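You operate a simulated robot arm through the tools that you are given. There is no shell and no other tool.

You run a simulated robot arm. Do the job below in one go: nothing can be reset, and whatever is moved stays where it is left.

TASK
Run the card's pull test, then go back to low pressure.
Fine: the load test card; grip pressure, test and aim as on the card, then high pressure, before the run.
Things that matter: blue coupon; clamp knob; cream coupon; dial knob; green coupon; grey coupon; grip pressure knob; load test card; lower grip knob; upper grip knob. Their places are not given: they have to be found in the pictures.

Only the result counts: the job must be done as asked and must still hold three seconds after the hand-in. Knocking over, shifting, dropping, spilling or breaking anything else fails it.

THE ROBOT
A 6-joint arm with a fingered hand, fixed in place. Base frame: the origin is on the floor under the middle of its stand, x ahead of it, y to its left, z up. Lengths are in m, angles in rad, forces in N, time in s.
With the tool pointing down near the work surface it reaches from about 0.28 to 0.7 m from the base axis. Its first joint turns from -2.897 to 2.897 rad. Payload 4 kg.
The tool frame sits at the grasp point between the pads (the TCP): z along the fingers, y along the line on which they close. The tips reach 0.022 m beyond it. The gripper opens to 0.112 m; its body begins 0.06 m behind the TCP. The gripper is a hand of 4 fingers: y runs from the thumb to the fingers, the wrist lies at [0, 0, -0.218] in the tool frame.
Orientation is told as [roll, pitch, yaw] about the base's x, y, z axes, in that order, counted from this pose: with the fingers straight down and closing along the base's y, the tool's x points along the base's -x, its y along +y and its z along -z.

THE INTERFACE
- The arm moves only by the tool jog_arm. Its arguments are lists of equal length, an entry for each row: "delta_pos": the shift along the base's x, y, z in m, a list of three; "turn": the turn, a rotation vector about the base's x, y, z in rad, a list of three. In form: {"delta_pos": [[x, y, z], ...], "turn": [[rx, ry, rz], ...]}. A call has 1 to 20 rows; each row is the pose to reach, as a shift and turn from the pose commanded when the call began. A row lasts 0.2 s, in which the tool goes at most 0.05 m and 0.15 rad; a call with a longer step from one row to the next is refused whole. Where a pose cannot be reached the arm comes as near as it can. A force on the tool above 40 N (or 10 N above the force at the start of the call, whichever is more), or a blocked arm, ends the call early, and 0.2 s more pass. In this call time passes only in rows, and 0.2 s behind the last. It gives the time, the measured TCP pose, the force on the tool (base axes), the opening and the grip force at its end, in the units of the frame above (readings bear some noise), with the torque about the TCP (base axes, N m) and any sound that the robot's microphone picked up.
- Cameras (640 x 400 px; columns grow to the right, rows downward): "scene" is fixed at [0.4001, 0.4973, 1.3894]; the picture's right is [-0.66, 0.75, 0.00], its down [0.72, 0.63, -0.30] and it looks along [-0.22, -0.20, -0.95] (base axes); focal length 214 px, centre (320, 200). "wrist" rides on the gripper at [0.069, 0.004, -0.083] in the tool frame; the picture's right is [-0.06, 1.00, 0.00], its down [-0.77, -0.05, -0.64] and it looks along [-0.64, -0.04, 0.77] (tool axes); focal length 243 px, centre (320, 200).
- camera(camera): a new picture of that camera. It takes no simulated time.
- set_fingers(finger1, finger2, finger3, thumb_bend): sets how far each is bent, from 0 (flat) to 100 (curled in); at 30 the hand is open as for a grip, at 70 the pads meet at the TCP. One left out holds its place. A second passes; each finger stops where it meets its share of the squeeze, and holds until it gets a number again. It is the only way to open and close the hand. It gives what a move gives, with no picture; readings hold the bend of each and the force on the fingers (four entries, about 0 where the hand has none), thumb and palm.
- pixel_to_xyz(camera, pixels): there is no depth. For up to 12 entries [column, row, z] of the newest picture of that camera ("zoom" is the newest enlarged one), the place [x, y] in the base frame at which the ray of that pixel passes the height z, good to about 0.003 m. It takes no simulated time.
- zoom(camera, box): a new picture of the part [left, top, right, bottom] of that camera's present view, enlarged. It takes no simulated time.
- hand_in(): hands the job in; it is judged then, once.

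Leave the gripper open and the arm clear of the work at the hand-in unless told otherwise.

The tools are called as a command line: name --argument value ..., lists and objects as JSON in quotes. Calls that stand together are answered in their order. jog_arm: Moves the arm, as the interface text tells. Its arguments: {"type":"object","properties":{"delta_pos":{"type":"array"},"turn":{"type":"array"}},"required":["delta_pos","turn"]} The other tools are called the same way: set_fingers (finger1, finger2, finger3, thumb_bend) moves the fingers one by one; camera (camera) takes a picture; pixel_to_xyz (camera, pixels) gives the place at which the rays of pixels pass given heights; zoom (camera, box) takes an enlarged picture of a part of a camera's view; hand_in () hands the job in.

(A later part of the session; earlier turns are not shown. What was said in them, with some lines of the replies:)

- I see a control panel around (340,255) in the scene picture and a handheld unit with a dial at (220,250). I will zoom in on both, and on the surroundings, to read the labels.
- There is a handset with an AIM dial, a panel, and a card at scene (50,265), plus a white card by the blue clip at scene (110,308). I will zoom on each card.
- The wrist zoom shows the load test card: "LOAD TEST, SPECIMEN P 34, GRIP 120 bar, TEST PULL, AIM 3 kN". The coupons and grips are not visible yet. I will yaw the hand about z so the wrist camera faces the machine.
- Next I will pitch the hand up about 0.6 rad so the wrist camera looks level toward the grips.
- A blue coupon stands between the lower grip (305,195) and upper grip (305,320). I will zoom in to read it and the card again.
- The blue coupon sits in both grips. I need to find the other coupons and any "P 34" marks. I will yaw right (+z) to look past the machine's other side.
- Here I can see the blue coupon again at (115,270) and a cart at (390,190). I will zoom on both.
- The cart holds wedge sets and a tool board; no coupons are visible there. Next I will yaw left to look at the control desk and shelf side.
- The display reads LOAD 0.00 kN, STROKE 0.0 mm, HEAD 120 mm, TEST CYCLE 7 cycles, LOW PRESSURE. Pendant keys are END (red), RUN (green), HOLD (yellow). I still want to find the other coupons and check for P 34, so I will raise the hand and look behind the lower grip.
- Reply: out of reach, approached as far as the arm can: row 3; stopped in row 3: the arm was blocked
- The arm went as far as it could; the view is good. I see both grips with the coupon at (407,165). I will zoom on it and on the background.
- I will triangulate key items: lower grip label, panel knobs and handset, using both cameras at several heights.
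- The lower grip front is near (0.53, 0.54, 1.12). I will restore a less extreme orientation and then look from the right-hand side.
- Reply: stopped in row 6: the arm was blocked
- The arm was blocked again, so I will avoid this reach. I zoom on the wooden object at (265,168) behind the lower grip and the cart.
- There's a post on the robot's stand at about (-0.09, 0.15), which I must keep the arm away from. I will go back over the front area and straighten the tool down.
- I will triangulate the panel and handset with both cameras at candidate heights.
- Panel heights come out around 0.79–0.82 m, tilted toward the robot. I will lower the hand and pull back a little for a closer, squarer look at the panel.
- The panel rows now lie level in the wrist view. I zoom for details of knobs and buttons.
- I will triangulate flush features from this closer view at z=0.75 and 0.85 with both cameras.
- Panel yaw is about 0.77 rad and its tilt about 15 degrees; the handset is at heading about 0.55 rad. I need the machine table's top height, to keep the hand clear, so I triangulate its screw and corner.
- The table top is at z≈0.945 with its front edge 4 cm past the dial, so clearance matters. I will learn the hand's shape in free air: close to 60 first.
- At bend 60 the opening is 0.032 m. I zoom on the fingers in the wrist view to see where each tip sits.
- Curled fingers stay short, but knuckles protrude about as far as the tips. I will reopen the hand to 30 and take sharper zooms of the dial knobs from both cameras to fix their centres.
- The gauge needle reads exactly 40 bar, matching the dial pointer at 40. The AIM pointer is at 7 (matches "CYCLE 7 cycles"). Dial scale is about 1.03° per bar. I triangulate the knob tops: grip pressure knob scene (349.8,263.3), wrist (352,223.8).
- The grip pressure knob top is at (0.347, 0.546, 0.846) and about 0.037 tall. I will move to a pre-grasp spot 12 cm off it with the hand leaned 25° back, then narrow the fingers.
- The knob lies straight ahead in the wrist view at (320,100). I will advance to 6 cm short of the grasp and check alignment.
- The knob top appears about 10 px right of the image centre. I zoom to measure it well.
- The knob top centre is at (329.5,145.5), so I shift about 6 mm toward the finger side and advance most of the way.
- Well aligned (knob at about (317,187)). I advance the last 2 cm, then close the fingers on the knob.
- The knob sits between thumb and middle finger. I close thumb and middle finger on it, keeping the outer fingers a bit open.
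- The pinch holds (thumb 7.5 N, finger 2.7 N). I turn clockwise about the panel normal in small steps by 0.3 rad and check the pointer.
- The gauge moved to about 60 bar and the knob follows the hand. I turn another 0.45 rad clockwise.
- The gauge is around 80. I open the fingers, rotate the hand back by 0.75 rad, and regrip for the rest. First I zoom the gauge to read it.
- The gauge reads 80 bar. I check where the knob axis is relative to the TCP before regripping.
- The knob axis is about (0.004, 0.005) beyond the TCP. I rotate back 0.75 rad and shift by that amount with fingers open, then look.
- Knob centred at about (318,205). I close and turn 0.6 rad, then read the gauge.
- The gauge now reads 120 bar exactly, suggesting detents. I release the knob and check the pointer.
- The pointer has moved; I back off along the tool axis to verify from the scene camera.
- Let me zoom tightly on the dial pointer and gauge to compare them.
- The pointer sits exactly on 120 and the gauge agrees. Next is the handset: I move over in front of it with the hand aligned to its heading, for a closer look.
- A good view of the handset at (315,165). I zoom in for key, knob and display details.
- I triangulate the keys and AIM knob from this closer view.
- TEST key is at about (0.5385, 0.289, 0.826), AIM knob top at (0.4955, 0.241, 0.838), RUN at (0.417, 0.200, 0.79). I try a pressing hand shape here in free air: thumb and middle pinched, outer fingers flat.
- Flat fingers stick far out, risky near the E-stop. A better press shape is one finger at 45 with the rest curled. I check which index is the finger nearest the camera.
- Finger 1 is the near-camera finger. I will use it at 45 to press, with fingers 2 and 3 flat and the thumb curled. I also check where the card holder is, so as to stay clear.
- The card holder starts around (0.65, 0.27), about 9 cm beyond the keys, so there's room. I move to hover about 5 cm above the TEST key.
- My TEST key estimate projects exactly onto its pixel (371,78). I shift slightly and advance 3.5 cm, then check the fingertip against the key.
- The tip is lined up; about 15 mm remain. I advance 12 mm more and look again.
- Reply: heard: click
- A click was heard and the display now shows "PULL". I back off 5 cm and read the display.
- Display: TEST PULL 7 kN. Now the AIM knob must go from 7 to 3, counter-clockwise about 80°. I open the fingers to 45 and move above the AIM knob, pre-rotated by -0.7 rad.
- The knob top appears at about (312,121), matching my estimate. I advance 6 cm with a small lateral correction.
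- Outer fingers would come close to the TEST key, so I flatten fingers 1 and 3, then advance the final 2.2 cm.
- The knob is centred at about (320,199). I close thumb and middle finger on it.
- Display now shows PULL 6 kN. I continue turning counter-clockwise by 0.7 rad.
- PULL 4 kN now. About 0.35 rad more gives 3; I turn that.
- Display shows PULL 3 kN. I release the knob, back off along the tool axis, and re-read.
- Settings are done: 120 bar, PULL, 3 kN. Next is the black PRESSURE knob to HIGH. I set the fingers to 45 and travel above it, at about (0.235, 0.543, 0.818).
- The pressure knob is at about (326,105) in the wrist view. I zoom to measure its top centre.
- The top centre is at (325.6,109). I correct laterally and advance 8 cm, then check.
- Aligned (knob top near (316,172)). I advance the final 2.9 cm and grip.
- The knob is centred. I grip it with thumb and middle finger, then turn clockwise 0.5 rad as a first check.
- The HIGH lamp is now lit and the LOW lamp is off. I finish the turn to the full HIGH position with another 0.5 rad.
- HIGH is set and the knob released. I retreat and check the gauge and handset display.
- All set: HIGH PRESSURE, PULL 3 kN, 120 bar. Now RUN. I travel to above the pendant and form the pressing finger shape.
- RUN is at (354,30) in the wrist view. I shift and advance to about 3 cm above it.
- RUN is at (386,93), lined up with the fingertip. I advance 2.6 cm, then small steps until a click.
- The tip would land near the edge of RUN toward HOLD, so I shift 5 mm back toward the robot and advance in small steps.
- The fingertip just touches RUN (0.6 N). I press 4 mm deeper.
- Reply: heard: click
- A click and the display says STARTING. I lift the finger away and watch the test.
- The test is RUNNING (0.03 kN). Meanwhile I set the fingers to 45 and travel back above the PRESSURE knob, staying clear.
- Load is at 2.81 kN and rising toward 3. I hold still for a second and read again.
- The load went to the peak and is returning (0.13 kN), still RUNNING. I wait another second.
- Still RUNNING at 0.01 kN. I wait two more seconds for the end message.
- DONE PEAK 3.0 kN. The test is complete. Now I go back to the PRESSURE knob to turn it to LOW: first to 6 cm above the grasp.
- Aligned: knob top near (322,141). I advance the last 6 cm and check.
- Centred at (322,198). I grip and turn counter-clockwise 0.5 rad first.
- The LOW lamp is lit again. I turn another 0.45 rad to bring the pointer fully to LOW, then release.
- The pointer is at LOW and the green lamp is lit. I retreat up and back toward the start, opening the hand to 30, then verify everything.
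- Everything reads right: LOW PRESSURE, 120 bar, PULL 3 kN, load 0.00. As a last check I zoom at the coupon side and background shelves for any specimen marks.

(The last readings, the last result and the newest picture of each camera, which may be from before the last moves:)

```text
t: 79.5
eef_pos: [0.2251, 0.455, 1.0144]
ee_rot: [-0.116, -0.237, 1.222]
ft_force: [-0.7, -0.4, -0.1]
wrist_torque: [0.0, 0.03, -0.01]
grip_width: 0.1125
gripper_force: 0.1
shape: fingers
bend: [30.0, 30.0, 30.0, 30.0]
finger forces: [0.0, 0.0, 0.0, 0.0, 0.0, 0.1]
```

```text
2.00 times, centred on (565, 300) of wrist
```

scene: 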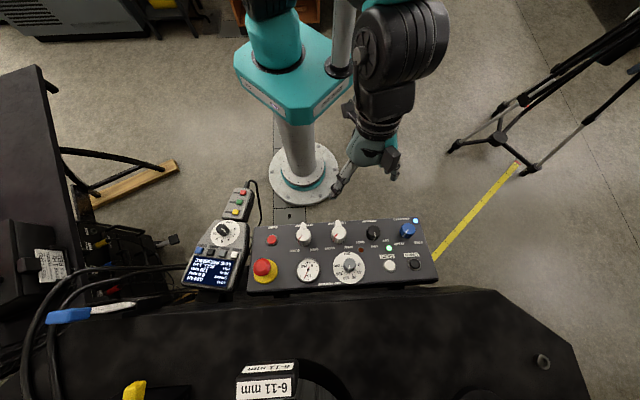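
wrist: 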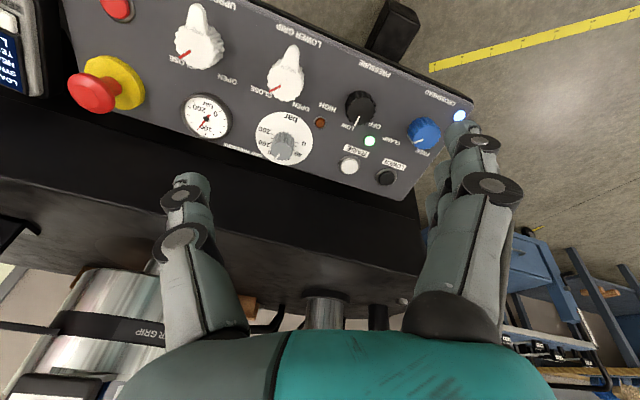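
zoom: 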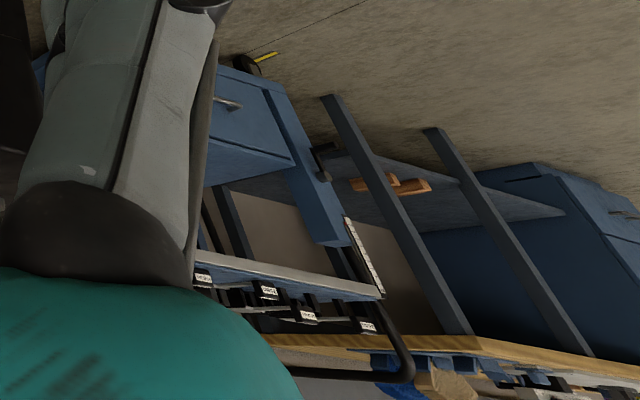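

Nothing new there. I take one look from the left side at the wooden block behind the lower grip, moving in free space above the panel.

jog_arm --delta_pos '[[0.0, -0.02, 0.04], [0.01, -0.05, 0.07], [0.03, -0.09, 0.09], [0.055, -0.13, 0.1], [0.08, -0.17, 0.11], [0.105, -0.21, 0.12], [0.13, -0.25, 0.12], [0.16, -0.285, 0.12]]' --turn '[[0, 0, 0], [0, 0, 0], [0, 0, 0], [0, 0, 0], [0, 0, 0], [0, 0, 0], [0, 0, 0], [0, 0, 0]]'

camera --camera "wrist"

camera --camera "scene"

```text
t: 81.3
eef_pos: [0.3842, 0.1737, 1.1339]
ee_rot: [-0.115, -0.238, 1.225]
ft_force: [0.3, -0.1, -0.2]
wrist_torque: [0.02, 0.0, -0.01]
grip_width: 0.1129
gripper_force: 0.0
shape: fingers
bend: [30.0, 30.0, 30.0, 30.0]
finger forces: [0.0, 0.0, 0.1, 0.0, 0.0, 0.0]
```

```text
taken
```

wrist: 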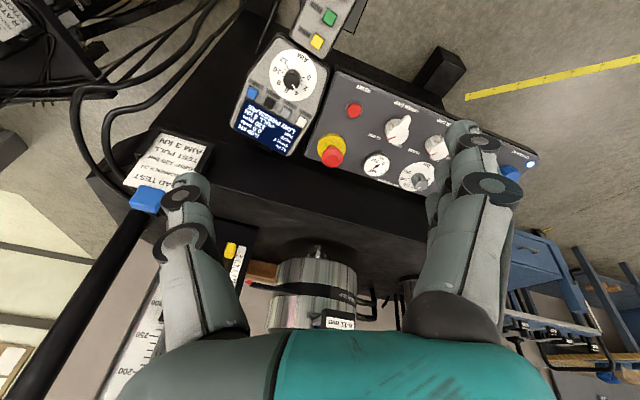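

```text
taken
```

scene: 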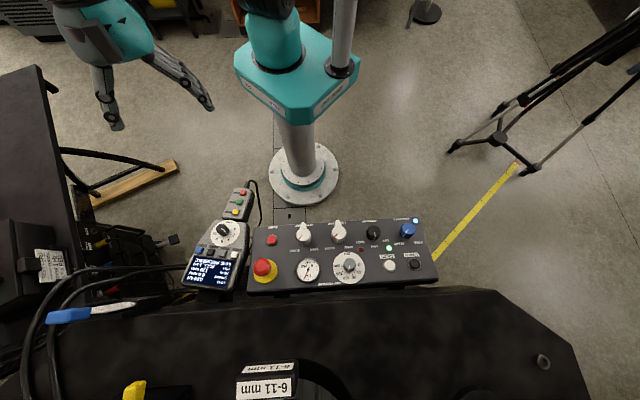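

I pitch the hand up slightly to see the wooden rack and the coupon from here.

jog_arm --delta_pos '[[0, 0, 0], [0, 0, 0], [0, 0, 0]]' --turn '[[0.11, -0.06, 0], [0.22, -0.12, 0], [0.33, -0.18, 0]]'

camera --camera "wrist"

zoom --camera "wrist" --box '[200, 150, 440, 330]'

```text
t: 82.1
eef_pos: [0.3842, 0.1704, 1.1356]
ee_rot: [-0.179, -0.611, 1.25]
ft_force: [-0.1, 0.3, -0.3]
wrist_torque: [0.03, -0.02, 0.03]
grip_width: 0.1127
gripper_force: 0.1
shape: fingers
bend: [30.0, 30.0, 30.0, 30.0]
finger forces: [0.1, 0.0, 0.0, 0.1, 0.1, 0.0]
```

```text
taken
```

wrist: 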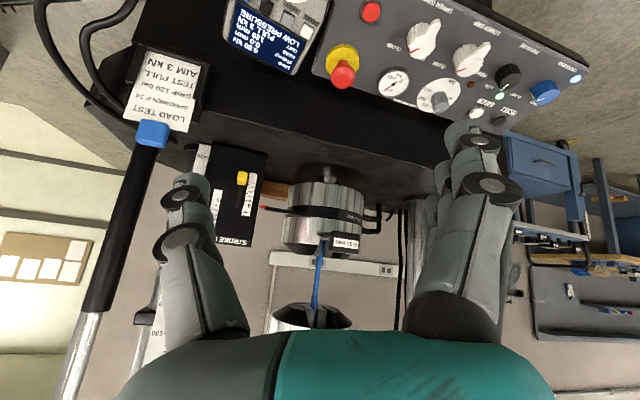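

```text
2.22 times, centred on (320, 240) of wrist
```

zoom: 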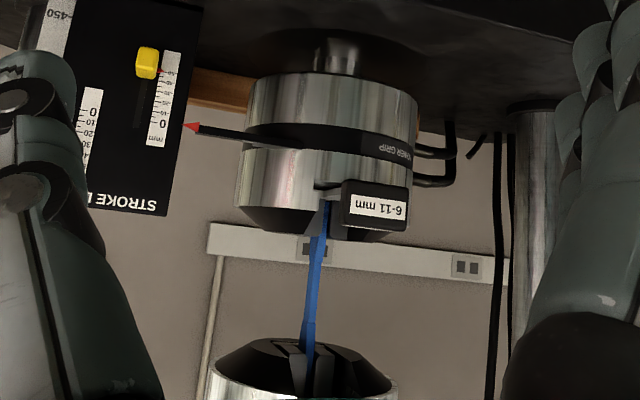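

The blue coupon is still seated in both grips. I zoom on the tray at the right (600,300), which may hold the other coupons.

zoom --camera "wrist" --box '[500, 200, 640, 350]'

zoom --camera "wrist" --box '[560, 240, 640, 330]'

zoom --camera "wrist" --box '[0, 210, 110, 300]'

```text
2.67 times, centred on (570, 275) of wrist
```

zoom: 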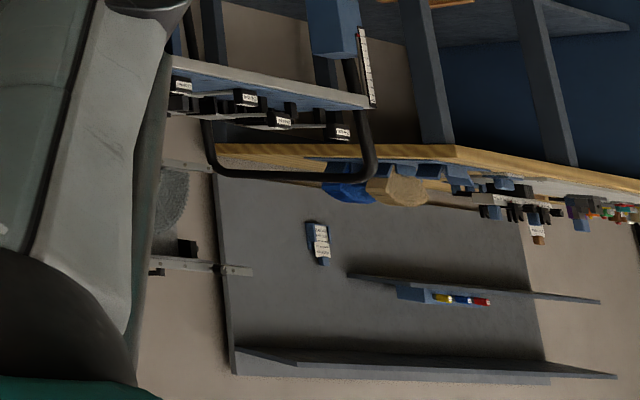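

```text
4.44 times, centred on (600, 285) of wrist
```

zoom: 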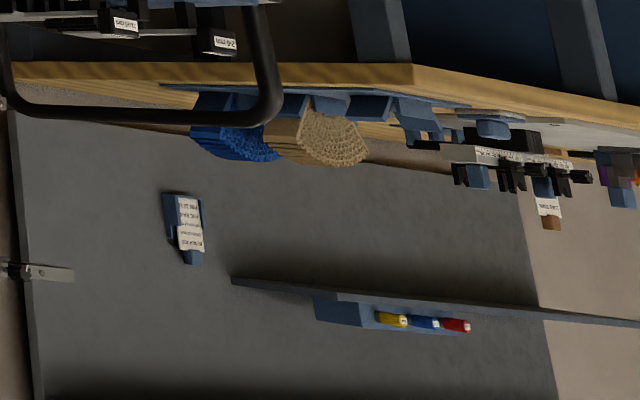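

```text
4.44 times, centred on (55, 255) of wrist
```

zoom: 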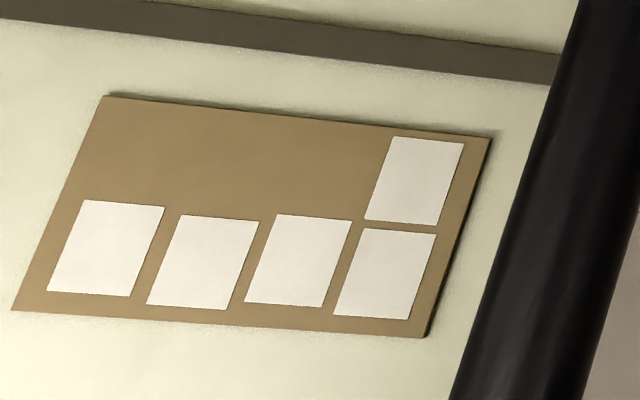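

That bench is far beyond reach, so the fitted blue coupon is the one to test. I return the hand to a neutral, clear pose and re-check the panel before hand-in.

zoom --camera "wrist" --box '[610, 260, 640, 290]'

jog_arm --delta_pos '[[0, 0.0, 0], [-0.03, 0.02, 0.01], [-0.06, 0.05, 0.02], [-0.09, 0.09, 0.03]]' --turn '[[-0.11, 0.06, 0], [-0.22, 0.12, 0], [-0.33, 0.18, 0], [-0.33, 0.18, 0]]'

zoom --camera "scene" --box '[250, 205, 440, 290]'

zoom --camera "scene" --box '[180, 200, 280, 295]'

camera --camera "scene"

```text
13.33 times, centred on (625, 275) of wrist
```

zoom: 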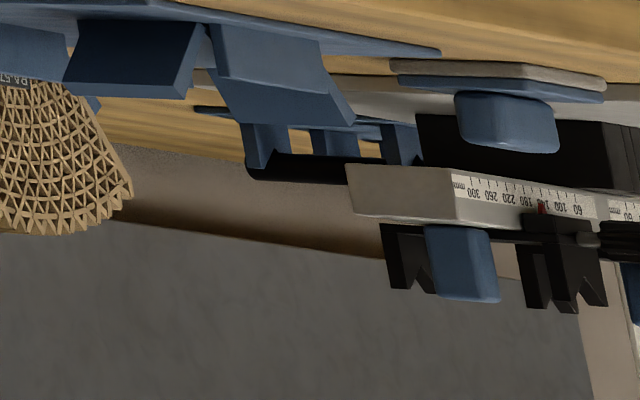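

```text
refused: row 4 steps farther than a row can; nothing moved
```

```text
3.37 times, centred on (345, 248) of scene
```

zoom: 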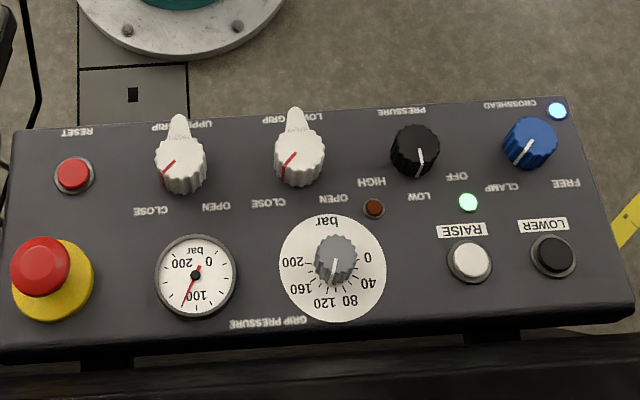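

```text
4.21 times, centred on (230, 248) of scene
```

zoom: 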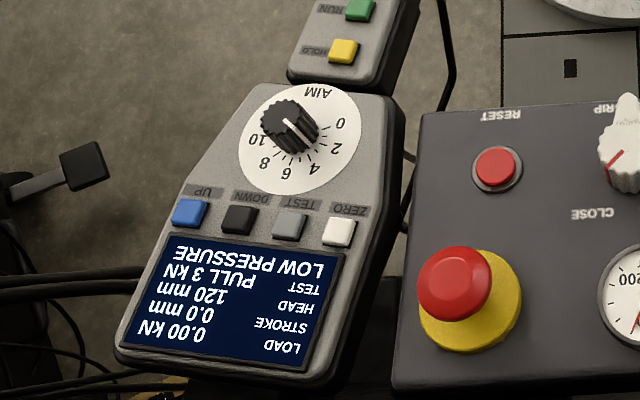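

```text
taken
```

scene: 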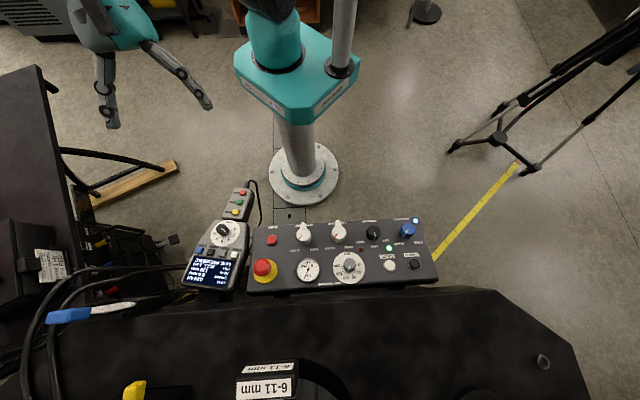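

That last move was refused and nothing moved. The hand is already open and well clear at z≈1.13 m. The panel shows the LOW lamp lit, the gauge at 120 bar and the crosshead clamped. The display shows PULL 3 kN, LOW PRESSURE, and the run ended with "DONE PEAK 3.0 kN". I hand the job in.

hand_in

```text
The job is handed in.
```

The card's pull test ran to completion, and the machine is back at low pressure. The job is handed in.

- **Settings:** as on the load test card, I set grip pressure to 120 bar, the test to PULL and the aim to 3 kN. I switched to high pressure before pressing RUN.
- **Result:** the handset display ended on "DONE PEAK 3.0 kN", with the load back at 0.00 kN.
- **Now:** the low-pressure lamp is lit and the display reads LOW PRESSURE. The blue coupon is still held in both grips. The hand is open and clear of the machine.

**Not confirmed:** the card names specimen P 34, but I saw no marking on the blue coupon that was already fitted. I never saw the cream, green or grey coupons, so I tested the fitted one.

While looking around at the start, the arm stopped twice as blocked. The readings showed almost no force, and nothing in the later pictures looked moved.
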